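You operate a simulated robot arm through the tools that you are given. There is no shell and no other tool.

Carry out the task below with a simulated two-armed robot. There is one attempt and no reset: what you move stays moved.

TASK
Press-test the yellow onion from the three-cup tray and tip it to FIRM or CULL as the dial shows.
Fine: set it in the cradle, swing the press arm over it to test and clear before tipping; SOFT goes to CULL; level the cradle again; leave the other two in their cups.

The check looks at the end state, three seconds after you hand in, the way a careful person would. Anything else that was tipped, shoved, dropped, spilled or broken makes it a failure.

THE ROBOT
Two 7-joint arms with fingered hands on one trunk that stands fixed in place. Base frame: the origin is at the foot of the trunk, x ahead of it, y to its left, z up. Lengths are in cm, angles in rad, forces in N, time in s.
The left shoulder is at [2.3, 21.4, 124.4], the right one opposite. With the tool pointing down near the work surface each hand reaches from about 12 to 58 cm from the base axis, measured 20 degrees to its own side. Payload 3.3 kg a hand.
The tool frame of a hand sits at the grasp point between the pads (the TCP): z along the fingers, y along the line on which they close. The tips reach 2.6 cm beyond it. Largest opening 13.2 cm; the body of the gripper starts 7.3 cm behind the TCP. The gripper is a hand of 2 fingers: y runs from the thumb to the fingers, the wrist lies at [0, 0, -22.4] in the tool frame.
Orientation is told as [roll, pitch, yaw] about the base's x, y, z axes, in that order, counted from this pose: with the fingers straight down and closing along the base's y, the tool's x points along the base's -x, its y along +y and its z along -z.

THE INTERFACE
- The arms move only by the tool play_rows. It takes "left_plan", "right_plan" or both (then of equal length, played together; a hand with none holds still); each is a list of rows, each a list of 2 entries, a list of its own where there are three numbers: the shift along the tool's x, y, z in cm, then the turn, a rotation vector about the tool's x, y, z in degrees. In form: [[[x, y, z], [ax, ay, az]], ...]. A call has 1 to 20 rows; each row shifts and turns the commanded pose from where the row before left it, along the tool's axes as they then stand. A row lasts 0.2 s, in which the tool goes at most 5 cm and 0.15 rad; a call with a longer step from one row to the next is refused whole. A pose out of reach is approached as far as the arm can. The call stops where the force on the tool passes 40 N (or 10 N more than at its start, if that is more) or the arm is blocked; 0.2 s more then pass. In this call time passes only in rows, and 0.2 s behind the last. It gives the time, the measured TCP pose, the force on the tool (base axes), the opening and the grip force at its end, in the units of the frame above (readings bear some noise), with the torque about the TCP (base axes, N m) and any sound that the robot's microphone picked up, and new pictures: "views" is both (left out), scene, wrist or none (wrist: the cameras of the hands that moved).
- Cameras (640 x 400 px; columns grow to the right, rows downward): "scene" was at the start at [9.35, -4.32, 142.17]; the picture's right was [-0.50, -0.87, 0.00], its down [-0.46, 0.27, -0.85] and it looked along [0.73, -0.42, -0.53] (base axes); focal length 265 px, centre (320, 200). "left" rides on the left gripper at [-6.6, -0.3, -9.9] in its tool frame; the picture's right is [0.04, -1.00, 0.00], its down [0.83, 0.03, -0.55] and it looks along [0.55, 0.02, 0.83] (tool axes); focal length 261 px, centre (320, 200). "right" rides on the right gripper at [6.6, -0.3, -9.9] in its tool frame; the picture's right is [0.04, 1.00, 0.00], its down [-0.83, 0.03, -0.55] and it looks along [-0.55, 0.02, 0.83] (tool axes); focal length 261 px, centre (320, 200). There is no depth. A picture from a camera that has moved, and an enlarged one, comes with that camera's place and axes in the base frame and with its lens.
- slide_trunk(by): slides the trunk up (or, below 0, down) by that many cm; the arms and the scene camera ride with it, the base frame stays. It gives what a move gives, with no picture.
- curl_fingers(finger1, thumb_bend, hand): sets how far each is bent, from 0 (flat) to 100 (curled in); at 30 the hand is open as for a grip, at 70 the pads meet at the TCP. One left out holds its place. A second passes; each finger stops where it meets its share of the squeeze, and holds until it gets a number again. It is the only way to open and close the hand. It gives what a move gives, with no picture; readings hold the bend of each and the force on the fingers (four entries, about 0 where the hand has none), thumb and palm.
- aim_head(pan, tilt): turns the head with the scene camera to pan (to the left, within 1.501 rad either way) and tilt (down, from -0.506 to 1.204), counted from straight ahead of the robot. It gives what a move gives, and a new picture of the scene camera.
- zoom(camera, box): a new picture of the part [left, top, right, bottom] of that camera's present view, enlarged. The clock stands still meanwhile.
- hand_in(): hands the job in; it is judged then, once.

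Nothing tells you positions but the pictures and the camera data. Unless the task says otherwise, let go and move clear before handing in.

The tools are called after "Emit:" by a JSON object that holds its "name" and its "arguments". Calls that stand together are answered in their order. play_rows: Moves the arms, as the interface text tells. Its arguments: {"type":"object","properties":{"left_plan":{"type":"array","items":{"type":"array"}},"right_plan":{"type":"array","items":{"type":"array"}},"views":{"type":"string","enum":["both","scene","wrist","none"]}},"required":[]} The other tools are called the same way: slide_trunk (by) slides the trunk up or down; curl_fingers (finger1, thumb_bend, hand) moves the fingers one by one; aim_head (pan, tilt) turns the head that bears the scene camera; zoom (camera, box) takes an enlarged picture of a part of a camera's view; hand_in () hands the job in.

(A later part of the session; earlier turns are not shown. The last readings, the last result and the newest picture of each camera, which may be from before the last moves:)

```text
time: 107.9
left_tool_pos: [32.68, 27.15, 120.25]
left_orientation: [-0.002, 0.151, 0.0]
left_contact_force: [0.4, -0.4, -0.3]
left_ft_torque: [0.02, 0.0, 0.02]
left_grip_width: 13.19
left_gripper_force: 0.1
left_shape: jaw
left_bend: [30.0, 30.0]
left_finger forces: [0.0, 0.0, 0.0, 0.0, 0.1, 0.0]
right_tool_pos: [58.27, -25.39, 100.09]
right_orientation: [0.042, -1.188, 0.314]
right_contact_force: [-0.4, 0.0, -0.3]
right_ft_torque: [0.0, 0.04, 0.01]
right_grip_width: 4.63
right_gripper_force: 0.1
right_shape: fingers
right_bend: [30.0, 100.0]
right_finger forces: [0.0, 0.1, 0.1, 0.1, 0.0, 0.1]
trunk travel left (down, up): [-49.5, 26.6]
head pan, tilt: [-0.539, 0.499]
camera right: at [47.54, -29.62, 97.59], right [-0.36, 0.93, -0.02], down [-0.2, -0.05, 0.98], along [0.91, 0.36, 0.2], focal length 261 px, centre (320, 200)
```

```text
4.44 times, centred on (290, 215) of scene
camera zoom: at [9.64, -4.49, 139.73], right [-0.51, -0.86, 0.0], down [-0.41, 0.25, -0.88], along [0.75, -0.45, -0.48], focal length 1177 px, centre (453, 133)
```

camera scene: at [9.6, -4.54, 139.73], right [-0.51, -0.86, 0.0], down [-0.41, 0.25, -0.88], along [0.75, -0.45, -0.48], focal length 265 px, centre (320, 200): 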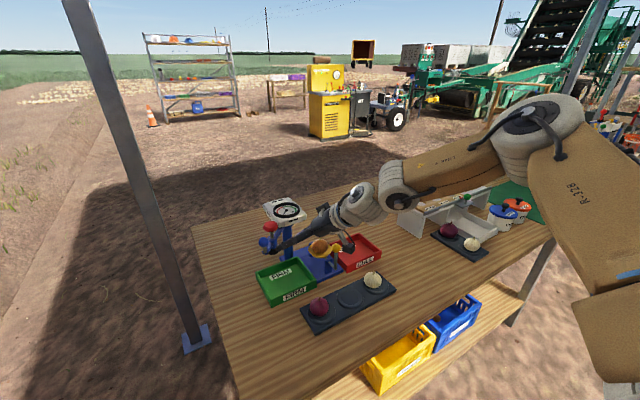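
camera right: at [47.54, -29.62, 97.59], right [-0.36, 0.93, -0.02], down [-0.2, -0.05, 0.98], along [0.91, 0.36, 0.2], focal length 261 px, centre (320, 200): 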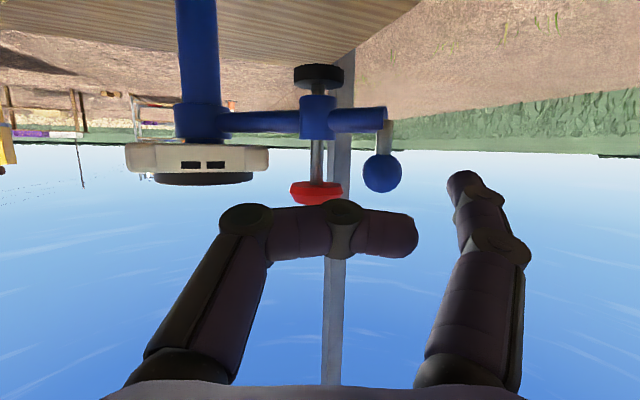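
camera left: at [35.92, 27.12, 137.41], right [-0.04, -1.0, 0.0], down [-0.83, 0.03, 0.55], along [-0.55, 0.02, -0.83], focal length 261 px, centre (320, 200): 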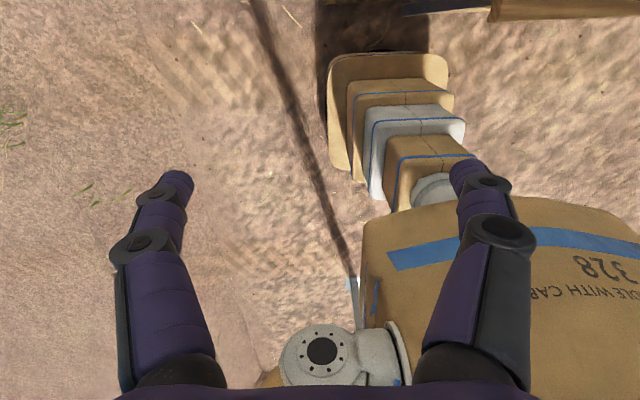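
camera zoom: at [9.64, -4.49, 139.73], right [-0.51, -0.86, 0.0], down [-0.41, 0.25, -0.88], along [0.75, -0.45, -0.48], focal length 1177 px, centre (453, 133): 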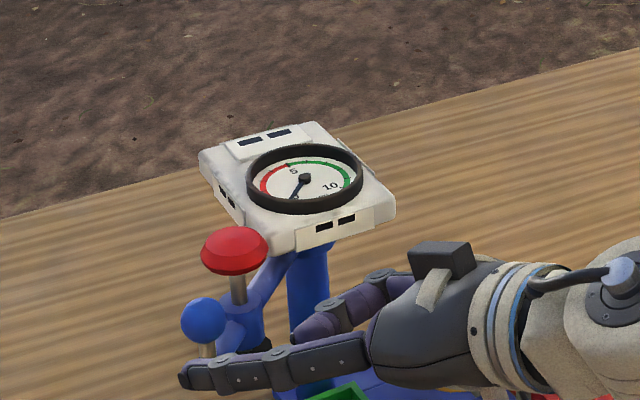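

Now the camera looks level along the finger. The ball is ahead and slightly above the finger line, so I'm advancing 5 cm along the tool and raising about 1 cm.

Emit:
{"name": "play_rows", "arguments": {"right_plan": [[[-0.45, 0, 2.4], [0, 0, 0]], [[-0.45, 0, 2.4], [0, 0, 0]]], "views": "wrist"}}

Emit:
{"name": "zoom", "arguments": {"camera": "scene", "box": [230, 170, 350, 260]}}

```text
time: 108.5
left_tool_pos: [32.69, 27.19, 120.36]
left_orientation: [0.001, 0.15, 0.002]
left_contact_force: [0.0, 0.3, 0.3]
left_ft_torque: [0.01, -0.01, -0.03]
left_grip_width: 13.19
left_gripper_force: 0.0
left_shape: jaw
left_bend: [30.0, 30.0]
left_finger forces: [0.1, 0.0, 0.0, 0.0, 0.0, 0.0]
right_tool_pos: [61.31, -24.67, 101.17]
right_orientation: [0.043, -1.187, 0.31]
right_contact_force: [-0.4, 0.4, 0.1]
right_ft_torque: [0.02, 0.03, 0.03]
right_grip_width: 4.67
right_gripper_force: 0.2
right_shape: fingers
right_bend: [30.0, 100.0]
right_finger forces: [0.0, 0.0, 0.1, 0.1, 0.0, 0.1]
right hand out of reach, approached as far as the arm can: row 1, 2
trunk travel left (down, up): [-49.5, 26.6]
head pan, tilt: [-0.539, 0.499]
camera right: at [50.5, -28.98, 98.86], right [-0.36, 0.93, -0.02], down [-0.2, -0.05, 0.98], along [0.91, 0.36, 0.2], focal length 261 px, centre (320, 200)
```

right: 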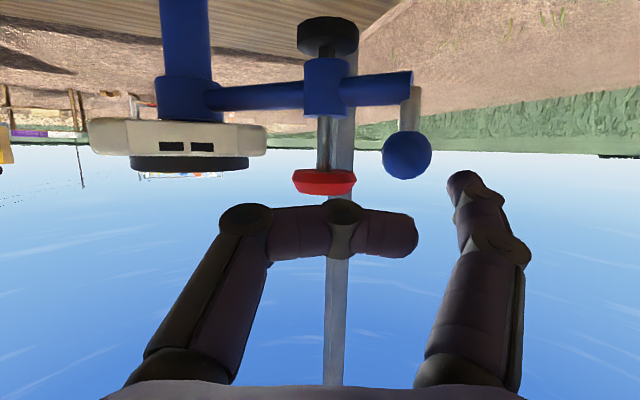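

```text
4.44 times, centred on (290, 215) of scene
camera zoom: at [9.6, -4.53, 139.73], right [-0.51, -0.86, 0.0], down [-0.41, 0.25, -0.88], along [0.75, -0.45, -0.48], focal length 1177 px, centre (453, 133)
```

zoom: 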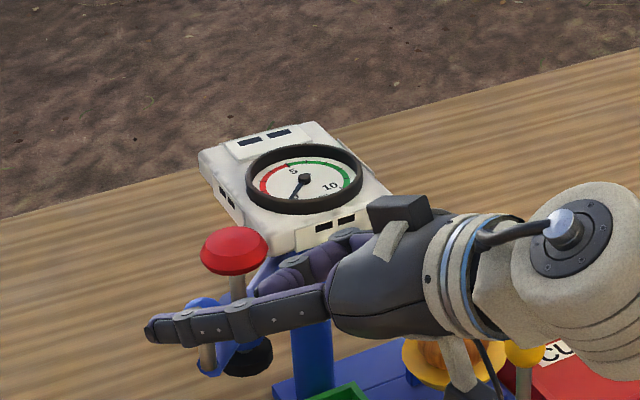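

The arm stops just short again. I'll try an intermediate tilt (about 58°) with slightly more left heading, and bend the pushing finger a bit so its tip extends further.

Emit:
{"name": "play_rows", "arguments": {"right_plan": [[[1.3, 0, -3.23], [0, 0, 0]], [[0, 0, 0], [0, 5, 0]], [[0, 0, 0], [0, 5, 0]], [[0, 0, 0], [-3.4, 0, -2.1]]], "views": "none"}}

Emit:
{"name": "curl_fingers", "arguments": {"hand": "right", "finger1": 39}}

Emit:
{"name": "play_rows", "arguments": {"right_plan": [[[-0.42, 0.04, 1.62], [0, 0, 0]], [[-0.42, 0.04, 1.62], [0, 0, 0]], [[-0.42, 0.04, 1.62], [0, 0, 0]]], "views": "wrist"}}

Emit:
{"name": "zoom", "arguments": {"camera": "scene", "box": [230, 170, 350, 260]}}

```text
time: 109.5
left_tool_pos: [32.76, 27.13, 120.25]
left_orientation: [-0.001, 0.148, -0.001]
left_contact_force: [1.3, 0.2, 0.7]
left_ft_torque: [0.03, 0.0, -0.01]
left_grip_width: 13.18
left_gripper_force: 0.0
left_shape: jaw
left_bend: [30.0, 30.0]
left_finger forces: [0.1, 0.1, 0.1, 0.1, 0.1, 0.1]
right_tool_pos: [57.98, -25.9, 101.31]
right_orientation: [0.031, -1.013, 0.398]
right_contact_force: [-0.7, -0.3, 0.6]
right_ft_torque: [0.02, 0.01, -0.02]
right_grip_width: 4.65
right_gripper_force: 0.1
right_shape: fingers
right_bend: [30.0, 100.0]
right_finger forces: [0.0, 0.0, 0.0, 0.0, 0.1, 0.0]
trunk travel left (down, up): [-49.5, 26.6]
head pan, tilt: [-0.539, 0.499]
```

```text
time: 110.5
left_tool_pos: [32.6, 27.27, 120.25]
left_orientation: [-0.002, 0.149, -0.001]
left_contact_force: [0.2, -0.4, -0.9]
left_ft_torque: [0.01, -0.01, 0.0]
left_grip_width: 13.2
left_gripper_force: 0.0
left_shape: jaw
left_bend: [30.0, 30.0]
left_finger forces: [0.0, 0.0, 0.0, 0.0, 0.0, 0.0]
right_tool_pos: [58.0, -25.9, 101.33]
right_orientation: [0.03, -1.017, 0.398]
right_contact_force: [-1.3, 0.2, -0.7]
right_ft_torque: [0.0, -0.02, -0.01]
right_grip_width: 4.0
right_gripper_force: 0.1
right_shape: fingers
right_bend: [39.0, 100.0]
right_finger forces: [0.1, 0.1, 0.1, 0.1, 0.1, 0.1]
trunk travel left (down, up): [-49.5, 26.6]
head pan, tilt: [-0.539, 0.499]
```

```text
time: 111.3
left_tool_pos: [32.67, 27.08, 120.24]
left_orientation: [-0.002, 0.149, 0.001]
left_contact_force: [0.1, -0.6, 0.0]
left_ft_torque: [0.01, 0.01, 0.01]
left_grip_width: 13.2
left_gripper_force: 0.2
left_shape: jaw
left_bend: [30.0, 30.0]
left_finger forces: [0.1, 0.0, 0.0, 0.0, 0.0, 0.0]
right_tool_pos: [62.16, -23.81, 100.15]
right_orientation: [0.032, -1.017, 0.396]
right_contact_force: [-0.1, 0.6, 0.1]
right_ft_torque: [0.02, -0.03, -0.01]
right_grip_width: 4.0
right_gripper_force: 0.4
right_shape: fingers
right_bend: [39.0, 100.0]
right_finger forces: [0.3, 0.0, 0.1, 0.1, 0.0, 0.1]
right hand out of reach, approached as far as the arm can: row 3
trunk travel left (down, up): [-49.5, 26.6]
head pan, tilt: [-0.539, 0.499]
camera right: at [51.42, -29.12, 99.75], right [-0.43, 0.9, -0.02], down [-0.04, 0.0, 1.0], along [0.9, 0.43, 0.03], focal length 261 px, centre (320, 200)
```

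right: 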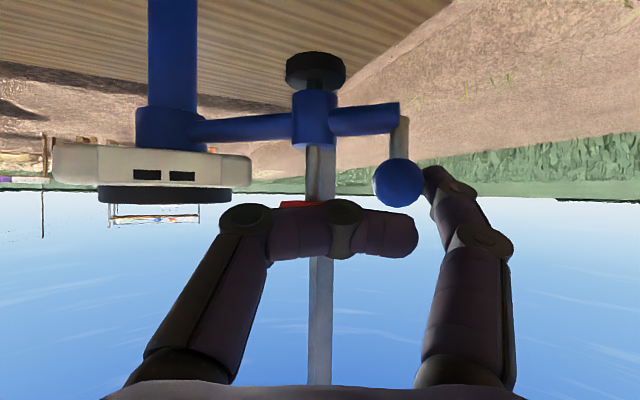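

```text
4.44 times, centred on (290, 215) of scene
camera zoom: at [9.62, -4.49, 139.73], right [-0.51, -0.86, 0.0], down [-0.41, 0.25, -0.88], along [0.75, -0.45, -0.48], focal length 1177 px, centre (453, 133)
```

zoom: 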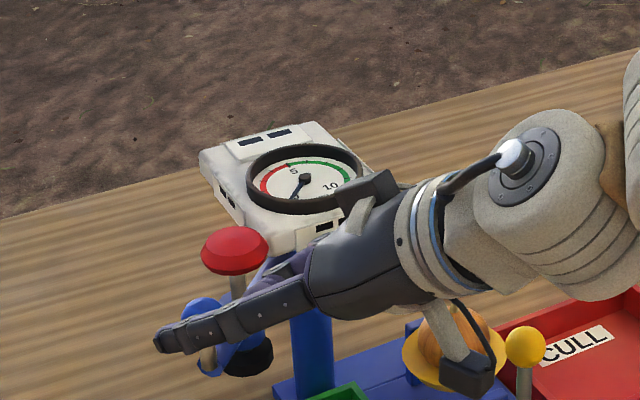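

The fingertip is now right alongside the ball with light contact. I'll push it gently sideways.

Emit:
{"name": "play_rows", "arguments": {"right_plan": [[[0, -0.5, 0], [0, 0, 0]], [[0, -0.5, 0], [0, 0, 0]], [[0, -0.5, 0], [0, 0, 0]]], "views": "wrist"}}

Emit:
{"name": "zoom", "arguments": {"camera": "scene", "box": [230, 170, 350, 260]}}

```text
time: 112.1
left_tool_pos: [32.61, 27.32, 120.18]
left_orientation: [-0.003, 0.15, 0.001]
left_contact_force: [-0.9, -0.2, 0.7]
left_ft_torque: [0.03, 0.0, 0.0]
left_grip_width: 13.16
left_gripper_force: 0.1
left_shape: jaw
left_bend: [30.0, 30.0]
left_finger forces: [0.1, 0.0, 0.0, 0.0, 0.0, 0.1]
right_tool_pos: [62.58, -25.17, 100.17]
right_orientation: [0.031, -1.015, 0.4]
right_contact_force: [-3.8, 5.4, -1.8]
right_ft_torque: [-0.1, 0.0, 0.18]
right_grip_width: 4.48
right_gripper_force: 3.2
right_shape: fingers
right_bend: [32.0, 100.0]
right_finger forces: [6.6, 0.0, 0.0, 0.0, 0.1, 0.1]
trunk travel left (down, up): [-49.5, 26.6]
head pan, tilt: [-0.539, 0.499]
camera right: at [51.91, -30.4, 99.73], right [-0.43, 0.9, -0.02], down [-0.03, 0.0, 1.0], along [0.9, 0.43, 0.03], focal length 261 px, centre (320, 200)
```

right: 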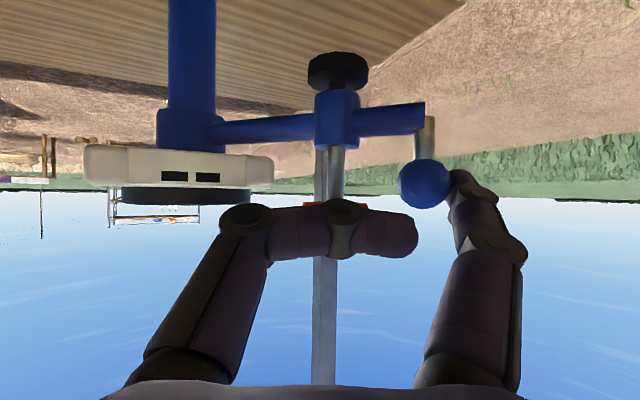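

```text
4.44 times, centred on (290, 215) of scene
camera zoom: at [9.57, -4.42, 139.73], right [-0.51, -0.86, 0.0], down [-0.41, 0.25, -0.88], along [0.75, -0.45, -0.48], focal length 1177 px, centre (453, 133)
```

zoom: 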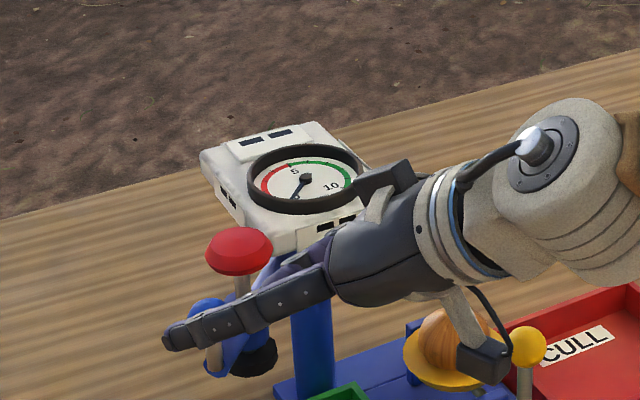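

Contact made, but the finger is flexing back and the push direction has poor leverage. Let me look at the arm posture to see if I can get a better-conditioned reach.

Emit:
{"name": "play_rows", "arguments": {"right_plan": [[[0, 0.8, -0.3], [0, 0, 0]], [[0.5, 0.2, -2.0], [0, 0, 0]], [[0.5, 0, -2.5], [0, 0, 0]]], "views": "none"}}

Emit:
{"name": "aim_head", "arguments": {"pan": -1.1, "tilt": 0.5}}

```text
time: 112.9
left_tool_pos: [32.54, 27.12, 120.36]
left_orientation: [0.001, 0.148, 0.001]
left_contact_force: [-0.4, -0.2, 1.0]
left_ft_torque: [0.0, 0.01, 0.0]
left_grip_width: 13.15
left_gripper_force: 0.1
left_shape: jaw
left_bend: [30.0, 30.0]
left_finger forces: [0.0, 0.0, 0.0, 0.0, 0.1, 0.0]
right_tool_pos: [58.0, -26.49, 101.74]
right_orientation: [0.029, -1.015, 0.4]
right_contact_force: [-0.2, -0.2, -0.4]
right_ft_torque: [-0.01, 0.0, -0.03]
right_grip_width: 4.0
right_gripper_force: 0.0
right_shape: fingers
right_bend: [39.0, 100.0]
right_finger forces: [0.0, 0.0, 0.1, 0.0, 0.1, 0.0]
trunk travel left (down, up): [-49.5, 26.6]
head pan, tilt: [-0.539, 0.499]
```

```text
time: 113.8
left_tool_pos: [32.72, 27.15, 120.29]
left_orientation: [-0.003, 0.148, -0.001]
left_contact_force: [0.6, -0.6, 0.2]
left_ft_torque: [0.02, 0.0, 0.0]
left_grip_width: 13.16
left_gripper_force: 0.0
left_shape: jaw
left_bend: [30.0, 30.0]
left_finger forces: [0.0, 0.0, 0.0, 0.0, 0.1, 0.1]
right_tool_pos: [58.05, -26.28, 101.75]
right_orientation: [0.03, -1.016, 0.397]
right_contact_force: [-1.0, 0.5, -0.2]
right_ft_torque: [-0.01, -0.01, 0.0]
right_grip_width: 4.02
right_gripper_force: 0.1
right_shape: fingers
right_bend: [39.0, 100.0]
right_finger forces: [0.1, 0.0, 0.0, 0.0, 0.0, 0.0]
trunk travel left (down, up): [-49.5, 26.6]
head pan, tilt: [-1.1, 0.499]
camera scene: at [5.95, -7.94, 139.73], right [-0.89, -0.45, 0.0], down [-0.22, 0.43, -0.88], along [0.4, -0.78, -0.48], focal length 265 px, centre (320, 200)
```

scene: 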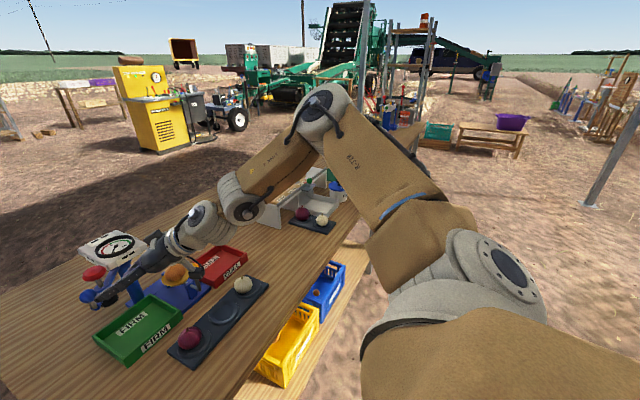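

The elbow is in a high, awkward posture, which explains the limited reach to the left. A more leftward heading (about 32°) should let the hand come further forward, so the curled finger can hook the ball from its far-left side.

Emit:
{"name": "aim_head", "arguments": {"pan": -0.54, "tilt": 0.5}}

Emit:
{"name": "play_rows", "arguments": {"right_plan": [[[0, 0, 0], [-4.04, 0, -2.5]], [[0, 0, 0], [-4.04, 0, -2.5]], [[-0.3, -0.1, 1.65], [0, 0, 0]], [[-0.3, -0.1, 1.65], [0, 0, 0]], [[-0.3, -0.1, 1.65], [0, 0, 0]]], "views": "wrist"}}

Emit:
{"name": "zoom", "arguments": {"camera": "scene", "box": [230, 170, 350, 260]}}

```text
time: 114.8
left_tool_pos: [32.67, 27.15, 120.3]
left_orientation: [-0.003, 0.148, -0.001]
left_contact_force: [0.2, -0.6, -0.4]
left_ft_torque: [-0.01, 0.01, -0.01]
left_grip_width: 13.15
left_gripper_force: 0.0
left_shape: jaw
left_bend: [30.0, 30.0]
left_finger forces: [0.0, 0.0, 0.0, 0.0, 0.0, 0.0]
right_tool_pos: [57.98, -26.42, 101.72]
right_orientation: [0.032, -1.017, 0.398]
right_contact_force: [0.5, 0.0, 0.7]
right_ft_torque: [-0.04, 0.02, 0.01]
right_grip_width: 3.97
right_gripper_force: 0.0
right_shape: fingers
right_bend: [39.0, 100.0]
right_finger forces: [0.0, 0.1, 0.0, 0.1, 0.0, 0.0]
trunk travel left (down, up): [-49.5, 26.6]
head pan, tilt: [-0.539, 0.499]
camera scene: at [9.61, -4.52, 139.73], right [-0.51, -0.86, 0.0], down [-0.41, 0.25, -0.88], along [0.75, -0.45, -0.48], focal length 265 px, centre (320, 200)
```

scene: 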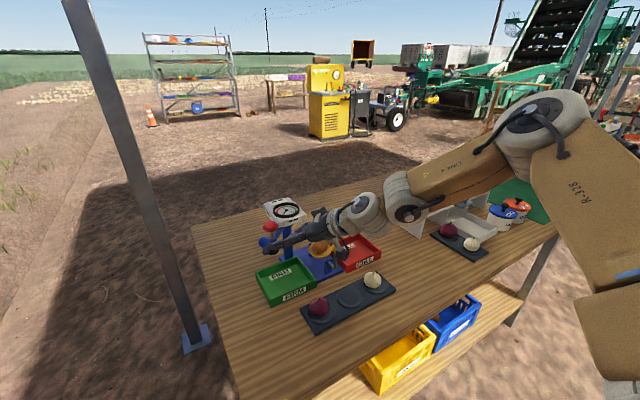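

```text
time: 116.0
left_tool_pos: [32.59, 27.19, 120.27]
left_orientation: [-0.001, 0.149, 0.0]
left_contact_force: [0.3, -0.3, 0.9]
left_ft_torque: [-0.01, -0.01, 0.03]
left_grip_width: 13.19
left_gripper_force: 0.0
left_shape: jaw
left_bend: [30.0, 30.0]
left_finger forces: [0.1, 0.0, 0.0, 0.0, 0.0, 0.1]
right_tool_pos: [61.81, -24.07, 100.16]
right_orientation: [0.031, -1.018, 0.561]
right_contact_force: [-1.4, 0.7, 0.2]
right_ft_torque: [0.01, 0.01, 0.0]
right_grip_width: 3.97
right_gripper_force: 0.0
right_shape: fingers
right_bend: [39.0, 100.0]
right_finger forces: [0.0, 0.0, 0.0, 0.1, 0.0, 0.0]
right hand out of reach, approached as far as the arm can: row 5
trunk travel left (down, up): [-49.5, 26.6]
head pan, tilt: [-0.539, 0.499]
camera right: at [52.13, -30.94, 99.78], right [-0.57, 0.82, -0.02], down [-0.04, 0.0, 1.0], along [0.82, 0.57, 0.03], focal length 261 px, centre (320, 200)
```

right: 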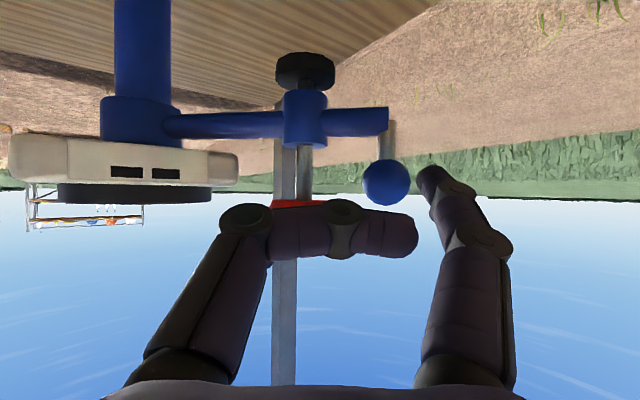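

```text
4.44 times, centred on (290, 215) of scene
camera zoom: at [9.64, -4.46, 139.73], right [-0.51, -0.86, 0.0], down [-0.41, 0.25, -0.88], along [0.75, -0.45, -0.48], focal length 1177 px, centre (453, 133)
```

zoom: 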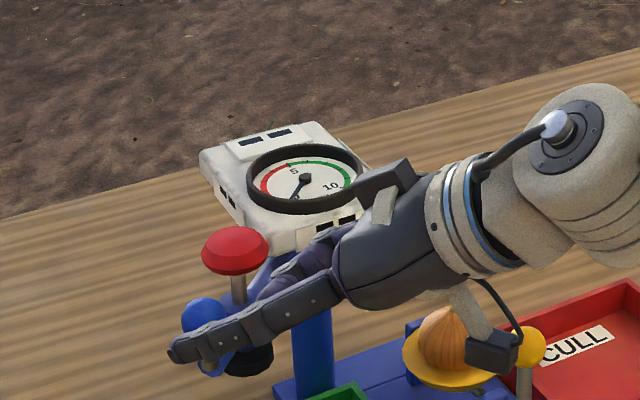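

Every approach stops at about y = -24 for the right hand, so the right arm can't get behind the handle at its parked spot. The left arm should be able to reach in from the left and push the handle with good leverage for the first half. I'll park the right hand out of the way first.

Emit:
{"name": "play_rows", "arguments": {"right_plan": [[[0.68, 0.06, -3.0], [0, 0, 0]], [[0.68, 0.06, -3.0], [0, 0, 0]], [[0.88, -1.48, -3.33], [0, 0, 0]], [[0.88, -1.48, -3.33], [0, 0, 0]], [[0.88, -1.48, -3.33], [0, 0, 0]], [[0.88, -1.48, -3.33], [0, 0, 0]]], "views": "scene"}}

```text
time: 117.4
left_tool_pos: [32.68, 27.09, 120.32]
left_orientation: [0.001, 0.15, -0.001]
left_contact_force: [-1.0, 0.3, 0.1]
left_ft_torque: [-0.02, -0.04, 0.03]
left_grip_width: 13.22
left_gripper_force: 0.0
left_shape: jaw
left_bend: [30.0, 30.0]
left_finger forces: [0.1, 0.1, 0.0, 0.0, 0.0, 0.1]
right_tool_pos: [49.21, -39.57, 106.14]
right_orientation: [0.032, -1.02, 0.564]
right_contact_force: [0.5, 0.8, 0.4]
right_ft_torque: [-0.02, 0.03, 0.0]
right_grip_width: 4.02
right_gripper_force: 0.1
right_shape: fingers
right_bend: [39.0, 100.0]
right_finger forces: [0.0, 0.0, 0.1, 0.1, 0.0, 0.0]
trunk travel left (down, up): [-49.5, 26.6]
head pan, tilt: [-0.539, 0.499]
camera scene: at [9.54, -4.56, 139.73], right [-0.51, -0.86, 0.0], down [-0.41, 0.25, -0.88], along [0.75, -0.45, -0.48], focal length 265 px, centre (320, 200)
```

scene: 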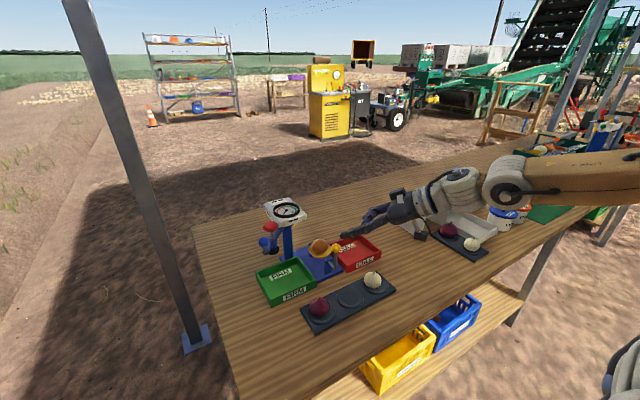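

Right hand is parked clear. Now I'm bringing the left hand inward and forward.

Emit:
{"name": "play_rows", "arguments": {"left_plan": [[[-2.08, -3.02, 1.36], [0, 0, 0]], [[-2.08, -3.02, 1.36], [0, 0, 0]], [[-2.08, -3.02, 1.36], [0, 0, 0]], [[-2.08, -3.02, 1.36], [0, 0, 0]], [[-2.08, -3.02, 1.36], [0, 0, 0]], [[0, 0, 0], [0, -8.2, 0]], [[0, 0, 0], [0, -8.2, 0]], [[0, 0, 0], [0, -8.2, 0]], [[0, 0, 0], [0, -8.2, 0]], [[0, 0, 0], [0, -8.2, 0]], [[0, 0, 0], [0, -8.2, 0]]], "views": "both"}}

```text
time: 119.8
left_tool_pos: [41.89, 11.93, 111.99]
left_orientation: [-0.002, -0.714, 0.003]
left_contact_force: [-0.7, 0.5, 0.3]
left_ft_torque: [-0.01, -0.03, 0.0]
left_grip_width: 13.21
left_gripper_force: 0.0
left_shape: jaw
left_bend: [30.0, 30.0]
left_finger forces: [0.0, 0.1, 0.0, 0.0, 0.0, 0.0]
right_tool_pos: [49.32, -39.59, 105.99]
right_orientation: [0.033, -1.018, 0.561]
right_contact_force: [1.0, -0.4, -0.2]
right_ft_torque: [-0.02, 0.0, -0.03]
right_grip_width: 3.98
right_gripper_force: 0.0
right_shape: fingers
right_bend: [39.0, 100.0]
right_finger forces: [0.1, 0.0, 0.1, 0.1, 0.0, 0.1]
trunk travel left (down, up): [-49.5, 26.6]
head pan, tilt: [-0.539, 0.499]
camera scene: at [9.61, -4.55, 139.73], right [-0.51, -0.86, 0.0], down [-0.41, 0.25, -0.88], along [0.75, -0.45, -0.48], focal length 265 px, centre (320, 200)
camera left: at [40.55, 11.78, 123.72], right [-0.03, -1.0, -0.02], down [-0.99, 0.03, -0.13], along [0.13, 0.02, -0.99], focal length 261 px, centre (320, 200)
```

scene: 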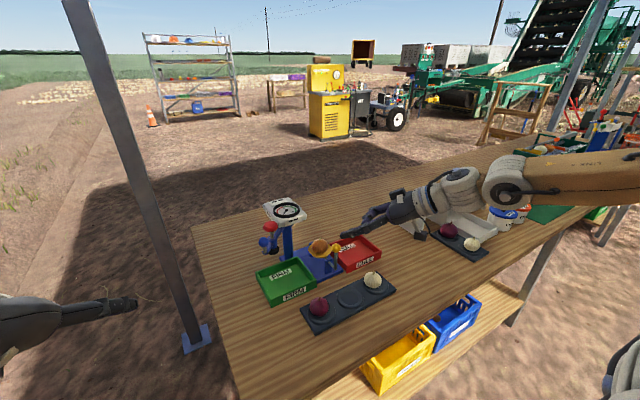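
left: 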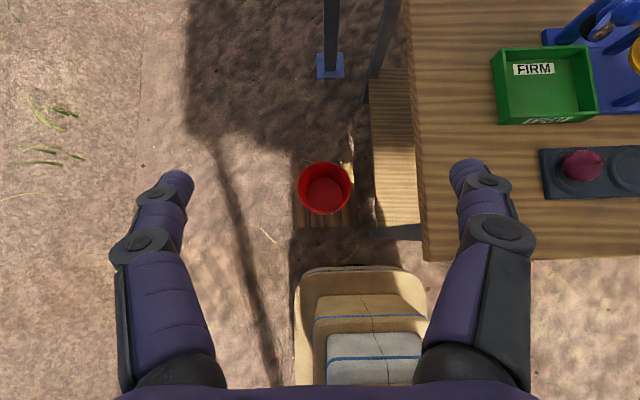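

The left arm moves freely. I'll raise the right hand a bit, lower the trunk so the left shoulder is at a good height, then turn the left hand to point forward-right and nearly level.

Emit:
{"name": "play_rows", "arguments": {"right_plan": [[[-2.13, 0, -1.31], [0, 0, 0]], [[-2.13, 0, -1.31], [0, 0, 0]], [[0, 0, 0], [0, 0, 0]], [[0, 0, 0], [0, 0, 0]]], "left_plan": [[[0, 0, 0], [5.25, 0, 6.04]], [[0, 0, 0], [5.25, 0, 6.04]], [[0, 0, 0], [5.25, 0, 6.04]], [[0, 0, 0], [5.25, 0, 6.04]]], "views": "none"}}

Emit:
{"name": "slide_trunk", "arguments": {"by": -12}}

Emit:
{"name": "play_rows", "arguments": {"left_plan": [[[0, 0, 0], [0, -8.2, 0]], [[0, 0, 0], [0, -8.2, 0]], [[0, 0, 0], [0, -8.2, 0]], [[0, 0, 0], [0, -8.2, 0]]], "views": "both"}}

```text
time: 120.8
left_tool_pos: [42.06, 12.05, 111.99]
left_orientation: [-0.005, -0.711, -0.558]
left_contact_force: [-0.4, 0.0, 0.2]
left_ft_torque: [0.05, 0.01, -0.03]
left_grip_width: 13.17
left_gripper_force: 0.0
left_shape: jaw
left_bend: [30.0, 30.0]
left_finger forces: [0.0, 0.0, 0.0, 0.0, 0.0, 0.1]
right_tool_pos: [49.45, -39.6, 111.2]
right_orientation: [0.03, -1.018, 0.564]
right_contact_force: [0.4, -0.4, 0.1]
right_ft_torque: [-0.02, 0.01, -0.01]
right_grip_width: 4.01
right_gripper_force: 0.1
right_shape: fingers
right_bend: [39.0, 100.0]
right_finger forces: [0.0, 0.0, 0.1, 0.1, 0.0, 0.0]
trunk travel left (down, up): [-49.5, 26.6]
head pan, tilt: [-0.539, 0.499]
```

```text
time: 122.3
left_tool_pos: [42.01, 12.0, 100.08]
left_orientation: [-0.008, -0.712, -0.556]
left_contact_force: [-0.2, 0.6, 0.5]
left_ft_torque: [-0.01, 0.05, 0.0]
left_grip_width: 13.19
left_gripper_force: 0.0
left_shape: jaw
left_bend: [30.0, 30.0]
left_finger forces: [0.0, 0.0, 0.0, 0.0, 0.0, 0.0]
right_tool_pos: [49.33, -39.59, 99.16]
right_orientation: [0.03, -1.018, 0.565]
right_contact_force: [0.8, 0.8, 0.4]
right_ft_torque: [0.01, -0.04, -0.03]
right_grip_width: 3.98
right_gripper_force: 0.1
right_shape: fingers
right_bend: [39.0, 100.0]
right_finger forces: [0.0, 0.1, 0.1, 0.1, 0.1, 0.0]
trunk travel left (down, up): [-37.5, 38.6]
head pan, tilt: [-0.539, 0.499]
```

```text
time: 123.3
left_tool_pos: [41.91, 12.19, 99.96]
left_orientation: [-0.007, -0.998, -0.552]
left_contact_force: [-0.5, -0.3, -0.1]
left_ft_torque: [-0.03, -0.01, 0.0]
left_grip_width: 13.15
left_gripper_force: 0.1
left_shape: jaw
left_bend: [30.0, 30.0]
left_finger forces: [0.1, 0.0, 0.1, 0.0, 0.1, 0.0]
left hand out of reach, approached as far as the arm can: row 3, 4
right_tool_pos: [49.3, -39.68, 99.05]
right_orientation: [0.032, -1.018, 0.564]
right_contact_force: [0.1, 1.4, 0.0]
right_ft_torque: [0.02, 0.01, 0.0]
right_grip_width: 4.0
right_gripper_force: 0.1
right_shape: fingers
right_bend: [39.0, 100.0]
right_finger forces: [0.0, 0.1, 0.1, 0.0, 0.0, 0.0]
trunk travel left (down, up): [-37.5, 38.6]
head pan, tilt: [-0.539, 0.499]
camera scene: at [10.95, -4.51, 127.66], right [-0.51, -0.86, 0.0], down [-0.41, 0.25, -0.88], along [0.75, -0.45, -0.48], focal length 265 px, centre (320, 200)
camera left: at [37.89, 14.41, 110.83], right [-0.55, -0.84, -0.03], down [-0.76, 0.51, -0.4], along [0.35, -0.2, -0.92], focal length 261 px, centre (320, 200)
```

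scene: 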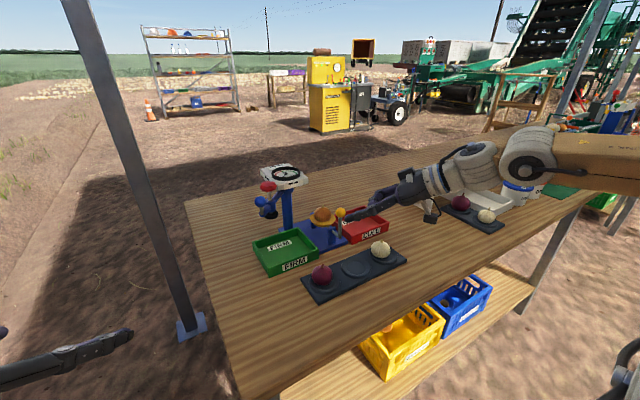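
left: 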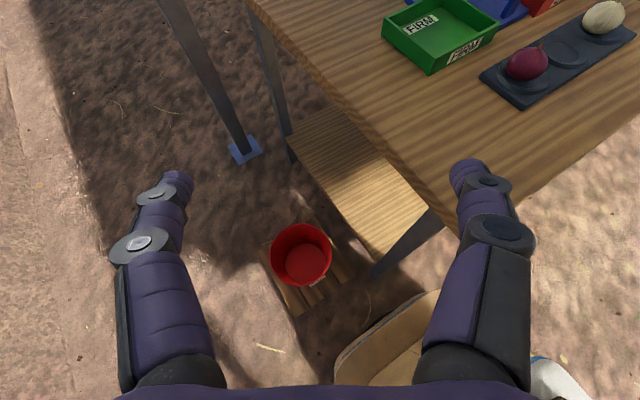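

The tilt ran out because the hand was too close in; I'll move the left hand forward and inward, then continue tilting.

Emit:
{"name": "play_rows", "arguments": {"left_plan": [[[-1.78, -1.5, 2.75], [0, 0, 0]], [[-1.78, -1.5, 2.75], [0, 0, 0]], [[-1.78, -1.5, 2.75], [0, 0, 0]], [[-1.78, -1.5, 2.75], [0, 0, 0]], [[0, 0, 0], [0, -8, 0]], [[0, 0, 0], [0, -8, 0]]], "views": "both"}}

```text
time: 124.7
left_tool_pos: [49.98, 0.04, 100.06]
left_orientation: [-0.012, -1.278, -0.546]
left_contact_force: [-0.3, -0.3, -0.3]
left_ft_torque: [-0.02, -0.02, 0.0]
left_grip_width: 13.18
left_gripper_force: 0.0
left_shape: jaw
left_bend: [30.0, 30.0]
left_finger forces: [0.0, 0.0, 0.0, 0.1, 0.0, 0.1]
right_tool_pos: [49.36, -39.62, 99.08]
right_orientation: [0.03, -1.018, 0.565]
right_contact_force: [0.2, 0.2, 0.0]
right_ft_torque: [0.04, 0.02, -0.03]
right_grip_width: 4.0
right_gripper_force: 0.0
right_shape: fingers
right_bend: [39.0, 100.0]
right_finger forces: [0.1, 0.0, 0.1, 0.1, 0.0, 0.0]
trunk travel left (down, up): [-37.5, 38.6]
head pan, tilt: [-0.539, 0.499]
camera scene: at [10.96, -4.48, 127.66], right [-0.51, -0.86, 0.0], down [-0.41, 0.25, -0.88], along [0.75, -0.45, -0.48], focal length 265 px, centre (320, 200)
camera left: at [43.48, 3.91, 109.1], right [-0.54, -0.84, -0.04], down [-0.64, 0.43, -0.64], along [0.55, -0.32, -0.77], focal length 261 px, centre (320, 200)
```

scene: 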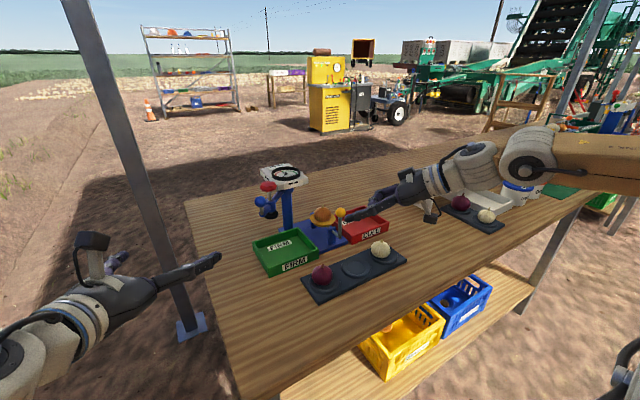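
left: 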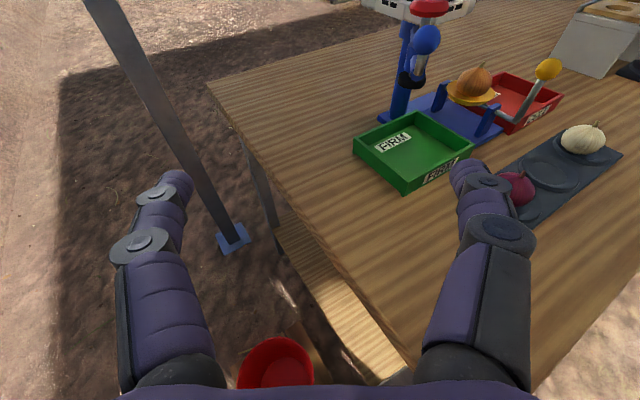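

The left arm reaches well and its camera sees the blue handle ball. I'll roll the left hand 90° so its closed fingers form a rigid vertical paddle, and shift the right hand further right to give room.

Emit:
{"name": "play_rows", "arguments": {"left_plan": [[[0, 0, 0], [0, 0, 8.2]], [[0, 0, 0], [0, 0, 8.2]], [[0, 0, 0], [0, 0, 8.2]], [[0, 0, 0], [0, 0, 8.2]], [[0, 0, 0], [0, 0, 8.2]], [[0, 0, 0], [0, 0, 8.2]], [[0, 0, 0], [0, 0, 8.2]], [[0, 0, 0], [0, 0, 8.2]], [[0, 0, 0], [0, 0, 8.2]], [[0, 0, 0], [0, 0, 8.2]], [[0, 0, 0], [0, 0, 8]]], "right_plan": [[[0.05, -0.62, -0.42], [0, 0, 0]], [[0.05, -0.62, -0.42], [0, 0, 0]], [[0.05, -0.62, -0.42], [0, 0, 0]], [[0.05, -0.62, -0.42], [0, 0, 0]], [[0.05, -0.62, -0.42], [0, 0, 0]], [[0.05, -0.62, -0.42], [0, 0, 0]], [[0.05, -0.62, -0.42], [0, 0, 0]], [[0.05, -0.62, -0.42], [0, 0, 0]], [[0.05, -0.62, -0.42], [0, 0, 0]], [[0.05, -0.62, -0.42], [0, 0, 0]], [[0.05, -0.62, -0.42], [0, 0, 0]]], "views": "none"}}

Emit:
{"name": "curl_fingers", "arguments": {"hand": "left", "finger1": 71, "thumb_bend": 71}}

Emit:
{"name": "zoom", "arguments": {"camera": "left", "box": [0, 0, 640, 400]}}

Emit:
{"name": "zoom", "arguments": {"camera": "scene", "box": [0, 100, 480, 400]}}

```text
time: 127.1
left_tool_pos: [47.79, -2.18, 100.37]
left_orientation: [1.278, 0.0, -2.122]
left_contact_force: [-0.4, 0.5, -0.3]
left_ft_torque: [-0.01, 0.02, -0.01]
left_grip_width: 13.2
left_gripper_force: 0.1
left_shape: jaw
left_bend: [30.0, 30.0]
left_finger forces: [0.0, 0.0, 0.0, 0.1, 0.1, 0.0]
left hand out of reach, approached as far as the arm can: row 9, 10, 11
right_tool_pos: [49.6, -47.77, 100.97]
right_orientation: [0.031, -1.017, 0.562]
right_contact_force: [-0.5, -0.1, 1.0]
right_ft_torque: [0.04, 0.01, -0.02]
right_grip_width: 4.02
right_gripper_force: 0.0
right_shape: fingers
right_bend: [39.0, 100.0]
right_finger forces: [0.1, 0.0, 0.0, 0.0, 0.1, 0.0]
trunk travel left (down, up): [-37.5, 38.6]
head pan, tilt: [-0.539, 0.499]
```

```text
time: 128.1
left_tool_pos: [47.78, -2.07, 100.34]
left_orientation: [1.278, -0.004, -2.124]
left_contact_force: [1.0, 0.6, 0.3]
left_ft_torque: [0.02, -0.02, -0.01]
left_grip_width: 0.01
left_gripper_force: 0.0
left_shape: fingers
left_bend: [71.0, 71.0]
left_finger forces: [0.0, 0.0, 0.1, 0.2, 0.0, 0.1]
right_tool_pos: [49.62, -47.74, 100.97]
right_orientation: [0.033, -1.018, 0.563]
right_contact_force: [0.0, 0.2, -0.3]
right_ft_torque: [0.02, 0.02, 0.0]
right_grip_width: 3.99
right_gripper_force: 0.0
right_shape: fingers
right_bend: [39.0, 100.0]
right_finger forces: [0.0, 0.1, 0.1, 0.0, 0.1, 0.0]
trunk travel left (down, up): [-37.5, 38.6]
head pan, tilt: [-0.539, 0.499]
```

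```text
1.00 times, centred on (320, 200) of left (not enlarged: the box is as wide or as high as the picture)
camera zoom: at [36.34, -2.7, 102.87], right [-0.23, 0.18, -0.96], down [0.0, 0.98, 0.19], along [0.97, 0.05, -0.22], focal length 261 px, centre (320, 200)
```

zoom: 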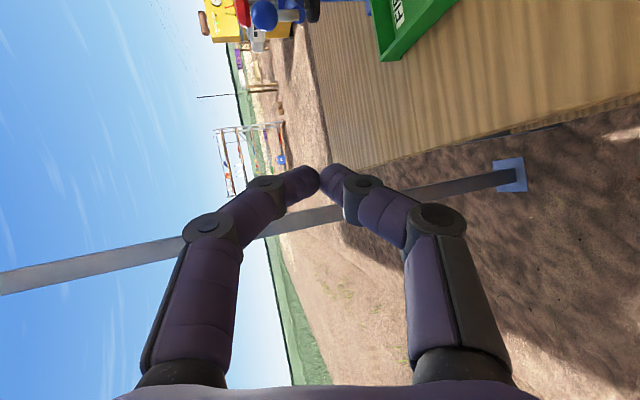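

```text
1.33 times, centred on (240, 250) of scene
camera zoom: at [10.95, -4.52, 127.66], right [-0.51, -0.86, 0.0], down [-0.41, 0.25, -0.88], along [0.75, -0.45, -0.48], focal length 353 px, centre (427, 133)
```

zoom: 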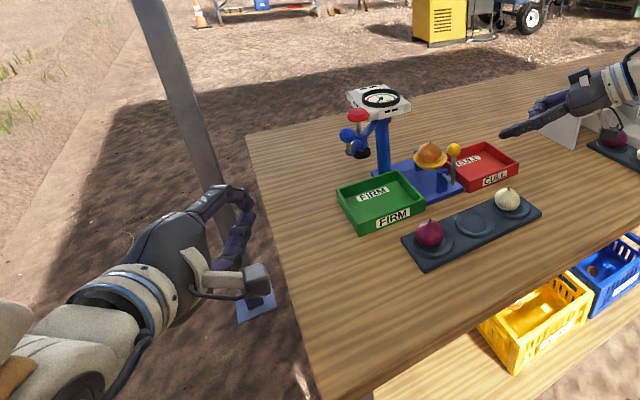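

The left paddle is set: pointing forward-right, fingers closed, with the rigid side facing the ball. I'm moving to a spot behind and to the left of the handle ball.

Emit:
{"name": "play_rows", "arguments": {"left_plan": [[[-0.41, 1.23, 3.69], [0, 0, 0]], [[-0.41, 1.23, 3.69], [0, 0, 0]], [[-0.41, 1.23, 3.69], [0, 0, 0]], [[-0.41, 1.23, 3.69], [0, 0, 0]]], "views": "both"}}

Emit:
{"name": "zoom", "arguments": {"camera": "scene", "box": [190, 130, 350, 250]}}

```text
time: 129.3
left_tool_pos: [54.28, -5.4, 104.83]
left_orientation: [1.305, -0.053, -2.073]
left_contact_force: [0.7, 0.2, -0.2]
left_ft_torque: [0.0, 0.02, 0.01]
left_grip_width: 0.0
left_gripper_force: 0.1
left_shape: fingers
left_bend: [71.0, 71.0]
left_finger forces: [0.1, 0.1, 0.1, 0.0, 0.0, 0.1]
left hand out of reach, approached as far as the arm can: row 1, 2, 3, 4
right_tool_pos: [49.66, -47.7, 101.07]
right_orientation: [0.028, -1.018, 0.564]
right_contact_force: [-0.7, -0.1, -0.3]
right_ft_torque: [-0.06, 0.02, -0.02]
right_grip_width: 3.97
right_gripper_force: 0.0
right_shape: fingers
right_bend: [39.0, 100.0]
right_finger forces: [0.0, 0.0, 0.1, 0.1, 0.0, 0.0]
trunk travel left (down, up): [-37.5, 38.6]
head pan, tilt: [-0.539, 0.499]
stopped in row 4 (left hand): the arm was blocked; the commanded pose is now the measured one
camera scene: at [10.95, -4.5, 127.66], right [-0.51, -0.86, 0.0], down [-0.41, 0.25, -0.88], along [0.75, -0.45, -0.48], focal length 265 px, centre (320, 200)
camera left: at [42.89, -6.5, 107.45], right [-0.23, 0.12, -0.97], down [-0.06, 0.99, 0.13], along [0.97, 0.09, -0.22], focal length 261 px, centre (320, 200)
```

scene: 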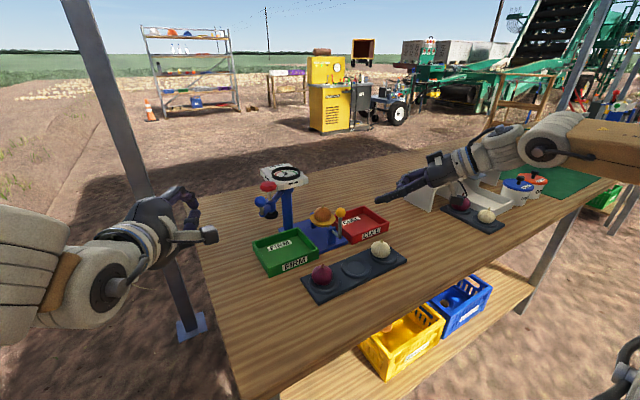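
left: 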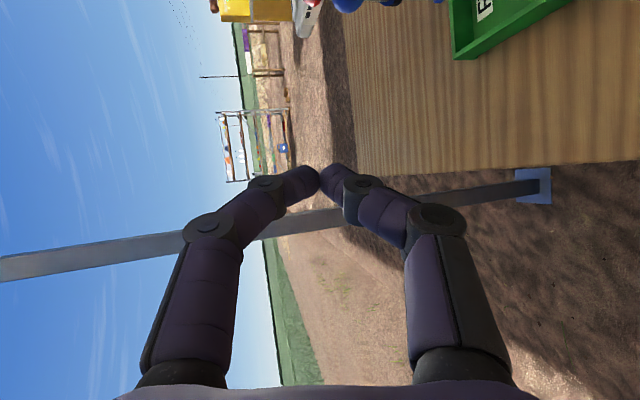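

```text
3.33 times, centred on (270, 190) of scene
camera zoom: at [10.95, -4.5, 127.66], right [-0.51, -0.86, 0.0], down [-0.41, 0.25, -0.88], along [0.75, -0.45, -0.48], focal length 883 px, centre (487, 233)
```

zoom: 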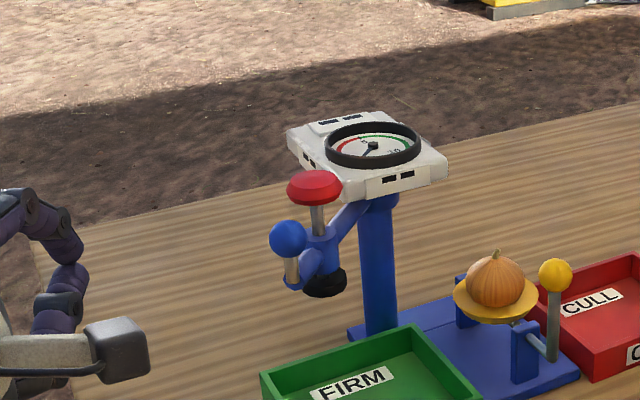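

The full roll uses up the left wrist joint and limits reach. I'll unroll it and use the open left hand straddling the ball instead, with the outer finger on the ball's far-left side (good push direction).

Emit:
{"name": "play_rows", "arguments": {"left_plan": [[[0.3, 0, -2.5], [0, 0, 0]], [[0.3, 0, -2.5], [0, 0, 0]], [[0, 0, 0], [0, 0, -8.2]], [[0, 0, 0], [0, 0, -8.2]], [[0, 0, 0], [0, 0, -8.2]], [[0, 0, 0], [0, 0, -8.2]], [[0, 0, 0], [0, 0, -8.2]], [[0, 0, 0], [0, 0, -8.2]], [[0, 0, 0], [0, 0, -8.2]], [[0, 0, 0], [0, 0, -8.2]], [[0, 0, 0], [0, 0, -8.2]], [[0, 0, 0], [0, 0, -8.2]], [[0, 0, 0], [0, 0, -8.2]]], "views": "none"}}

Emit:
{"name": "curl_fingers", "arguments": {"hand": "left", "finger1": 44, "thumb_bend": 44}}

Emit:
{"name": "zoom", "arguments": {"camera": "left", "box": [0, 0, 640, 400]}}

```text
time: 132.1
left_tool_pos: [50.35, -2.74, 105.86]
left_orientation: [-0.195, -1.294, -0.314]
left_contact_force: [0.5, -0.5, 0.8]
left_ft_torque: [0.0, -0.01, 0.01]
left_grip_width: 0.02
left_gripper_force: 0.1
left_shape: fingers
left_bend: [71.0, 71.0]
left_finger forces: [0.0, 0.1, 0.0, 0.1, 0.0, 0.0]
right_tool_pos: [49.59, -47.66, 100.96]
right_orientation: [0.032, -1.018, 0.562]
right_contact_force: [-0.7, 0.4, -0.4]
right_ft_torque: [0.02, 0.06, -0.01]
right_grip_width: 4.01
right_gripper_force: 0.0
right_shape: fingers
right_bend: [39.0, 100.0]
right_finger forces: [0.0, 0.0, 0.1, 0.0, 0.1, 0.1]
trunk travel left (down, up): [-37.5, 38.6]
head pan, tilt: [-0.539, 0.499]
```

```text
time: 133.1
left_tool_pos: [50.17, -2.77, 105.79]
left_orientation: [-0.19, -1.297, -0.323]
left_contact_force: [0.3, -0.3, 0.0]
left_ft_torque: [0.0, -0.04, 0.0]
left_grip_width: 8.63
left_gripper_force: 0.0
left_shape: fingers
left_bend: [44.0, 44.0]
left_finger forces: [0.1, 0.0, 0.0, 0.0, 0.0, 0.0]
right_tool_pos: [49.62, -47.69, 100.91]
right_orientation: [0.031, -1.019, 0.564]
right_contact_force: [-0.3, -0.1, -0.2]
right_ft_torque: [0.03, -0.02, 0.02]
right_grip_width: 3.96
right_gripper_force: 0.0
right_shape: fingers
right_bend: [39.0, 100.0]
right_finger forces: [0.0, 0.0, 0.1, 0.1, 0.0, 0.0]
trunk travel left (down, up): [-37.5, 38.6]
head pan, tilt: [-0.539, 0.499]
```

```text
1.00 times, centred on (320, 200) of left (not enlarged: the box is as wide or as high as the picture)
camera zoom: at [43.63, 1.14, 114.71], right [-0.49, -0.87, 0.01], down [-0.66, 0.37, -0.66], along [0.57, -0.33, -0.75], focal length 261 px, centre (320, 200)
```

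zoom: 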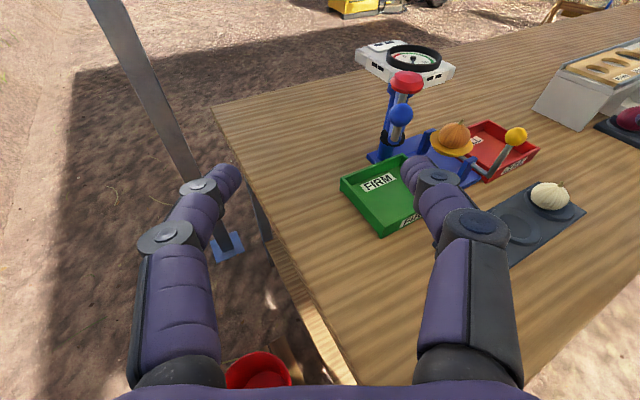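

Emit:
{"name": "play_rows", "arguments": {"left_plan": [[[0.37, -2.16, 2.58], [0, 0, 0]], [[0.37, -2.16, 2.58], [0, 0, 0]], [[0.37, -2.16, 2.58], [0, 0, 0]], [[0.37, -2.16, 2.58], [0, 0, 0]]], "views": "both"}}

Emit:
{"name": "zoom", "arguments": {"camera": "scene", "box": [190, 130, 350, 250]}}

```text
time: 134.1
left_tool_pos: [54.33, -15.17, 102.23]
left_orientation: [-0.185, -1.297, -0.328]
left_contact_force: [0.6, 0.2, 0.9]
left_ft_torque: [0.02, -0.01, 0.02]
left_grip_width: 8.67
left_gripper_force: 0.0
left_shape: fingers
left_bend: [44.0, 44.0]
left_finger forces: [0.1, 0.1, 0.0, 0.0, 0.0, 0.1]
right_tool_pos: [49.55, -47.73, 100.84]
right_orientation: [0.031, -1.016, 0.564]
right_contact_force: [0.4, 0.2, 0.4]
right_ft_torque: [-0.02, 0.02, -0.02]
right_grip_width: 3.99
right_gripper_force: 0.1
right_shape: fingers
right_bend: [39.0, 100.0]
right_finger forces: [0.1, 0.0, 0.0, 0.0, 0.0, 0.1]
trunk travel left (down, up): [-37.5, 38.6]
head pan, tilt: [-0.539, 0.499]
camera scene: at [10.96, -4.58, 127.66], right [-0.51, -0.86, 0.0], down [-0.41, 0.25, -0.88], along [0.75, -0.45, -0.48], focal length 265 px, centre (320, 200)
camera left: at [47.79, -11.26, 110.99], right [-0.49, -0.87, 0.01], down [-0.66, 0.37, -0.66], along [0.57, -0.33, -0.75], focal length 261 px, centre (320, 200)
```

scene: 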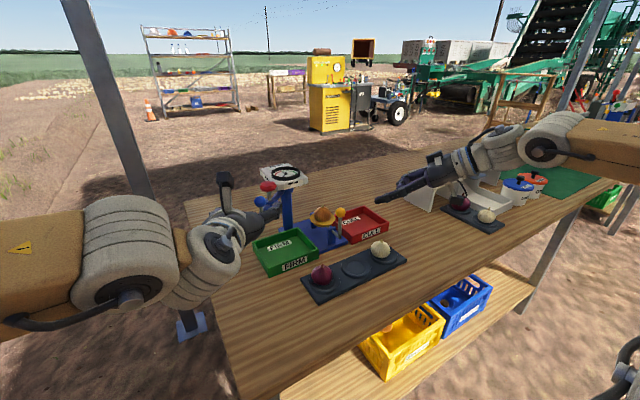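
left: 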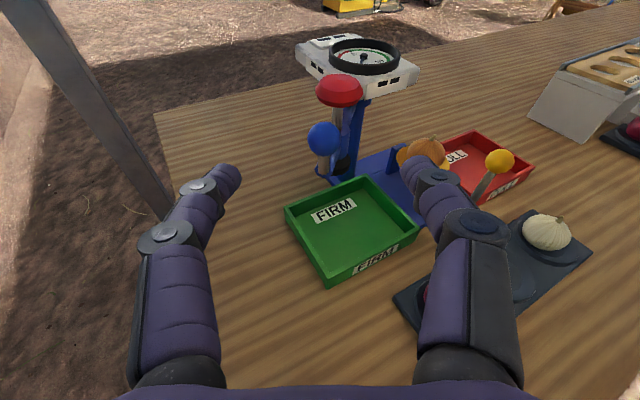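

```text
3.33 times, centred on (270, 190) of scene
camera zoom: at [10.96, -4.58, 127.66], right [-0.51, -0.86, 0.0], down [-0.41, 0.25, -0.88], along [0.75, -0.45, -0.48], focal length 883 px, centre (487, 233)
```

zoom: 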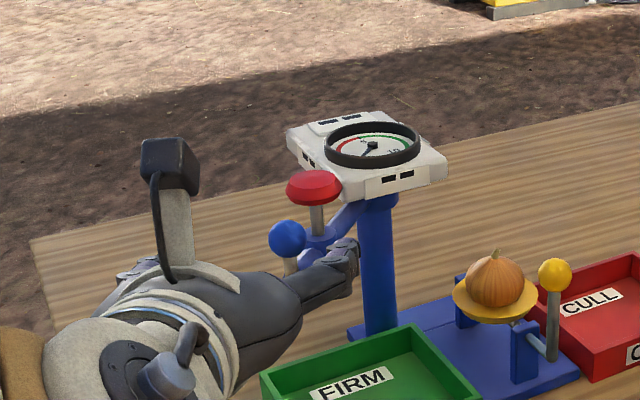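

The left hand reaches easily, and the ball is centred between its fingers. I'm advancing to straddle the ball with the outer finger on its far-left side.

Emit:
{"name": "play_rows", "arguments": {"left_plan": [[[0.2, -0.5, 2.1], [0, 0, 0]], [[0.2, -0.5, 2.1], [0, 0, 0]], [[0.2, -0.5, 2.1], [0, 0, 0]], [[0.2, -0.5, 2.1], [0, 0, 0]]], "views": "wrist"}}

Emit:
{"name": "zoom", "arguments": {"camera": "scene", "box": [210, 140, 330, 230]}}

```text
time: 135.3
left_tool_pos: [62.97, -16.05, 100.3]
left_orientation: [-0.212, -1.302, -0.229]
left_contact_force: [-2.2, -1.5, 0.7]
left_ft_torque: [-0.01, 0.01, -0.03]
left_grip_width: 8.95
left_gripper_force: 0.8
left_shape: fingers
left_bend: [44.0, 43.0]
left_finger forces: [0.0, 0.0, 0.0, 0.1, 1.9, 0.1]
left hand out of reach, approached as far as the arm can: row 4
right_tool_pos: [49.51, -47.81, 100.94]
right_orientation: [0.028, -1.019, 0.564]
right_contact_force: [0.7, 0.0, -0.1]
right_ft_torque: [-0.02, 0.01, -0.02]
right_grip_width: 3.97
right_gripper_force: 0.0
right_shape: fingers
right_bend: [39.0, 100.0]
right_finger forces: [0.0, 0.0, 0.1, 0.0, 0.0, 0.0]
trunk travel left (down, up): [-37.5, 38.6]
head pan, tilt: [-0.539, 0.499]
stopped in row 4 (left hand): the arm was blocked; the commanded pose is now the measured one
camera left: at [55.99, -12.52, 109.05], right [-0.43, -0.9, 0.02], down [-0.68, 0.31, -0.66], along [0.59, -0.29, -0.75], focal length 261 px, centre (320, 200)
```

left: 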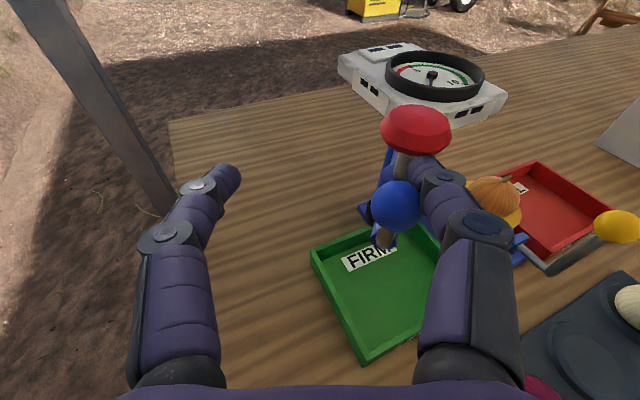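

```text
4.44 times, centred on (270, 185) of scene
camera zoom: at [10.93, -4.53, 127.66], right [-0.51, -0.86, 0.0], down [-0.41, 0.25, -0.88], along [0.75, -0.45, -0.48], focal length 1177 px, centre (542, 267)
```

zoom: 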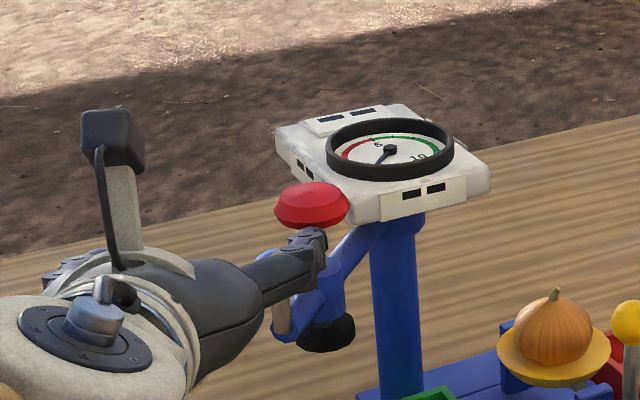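

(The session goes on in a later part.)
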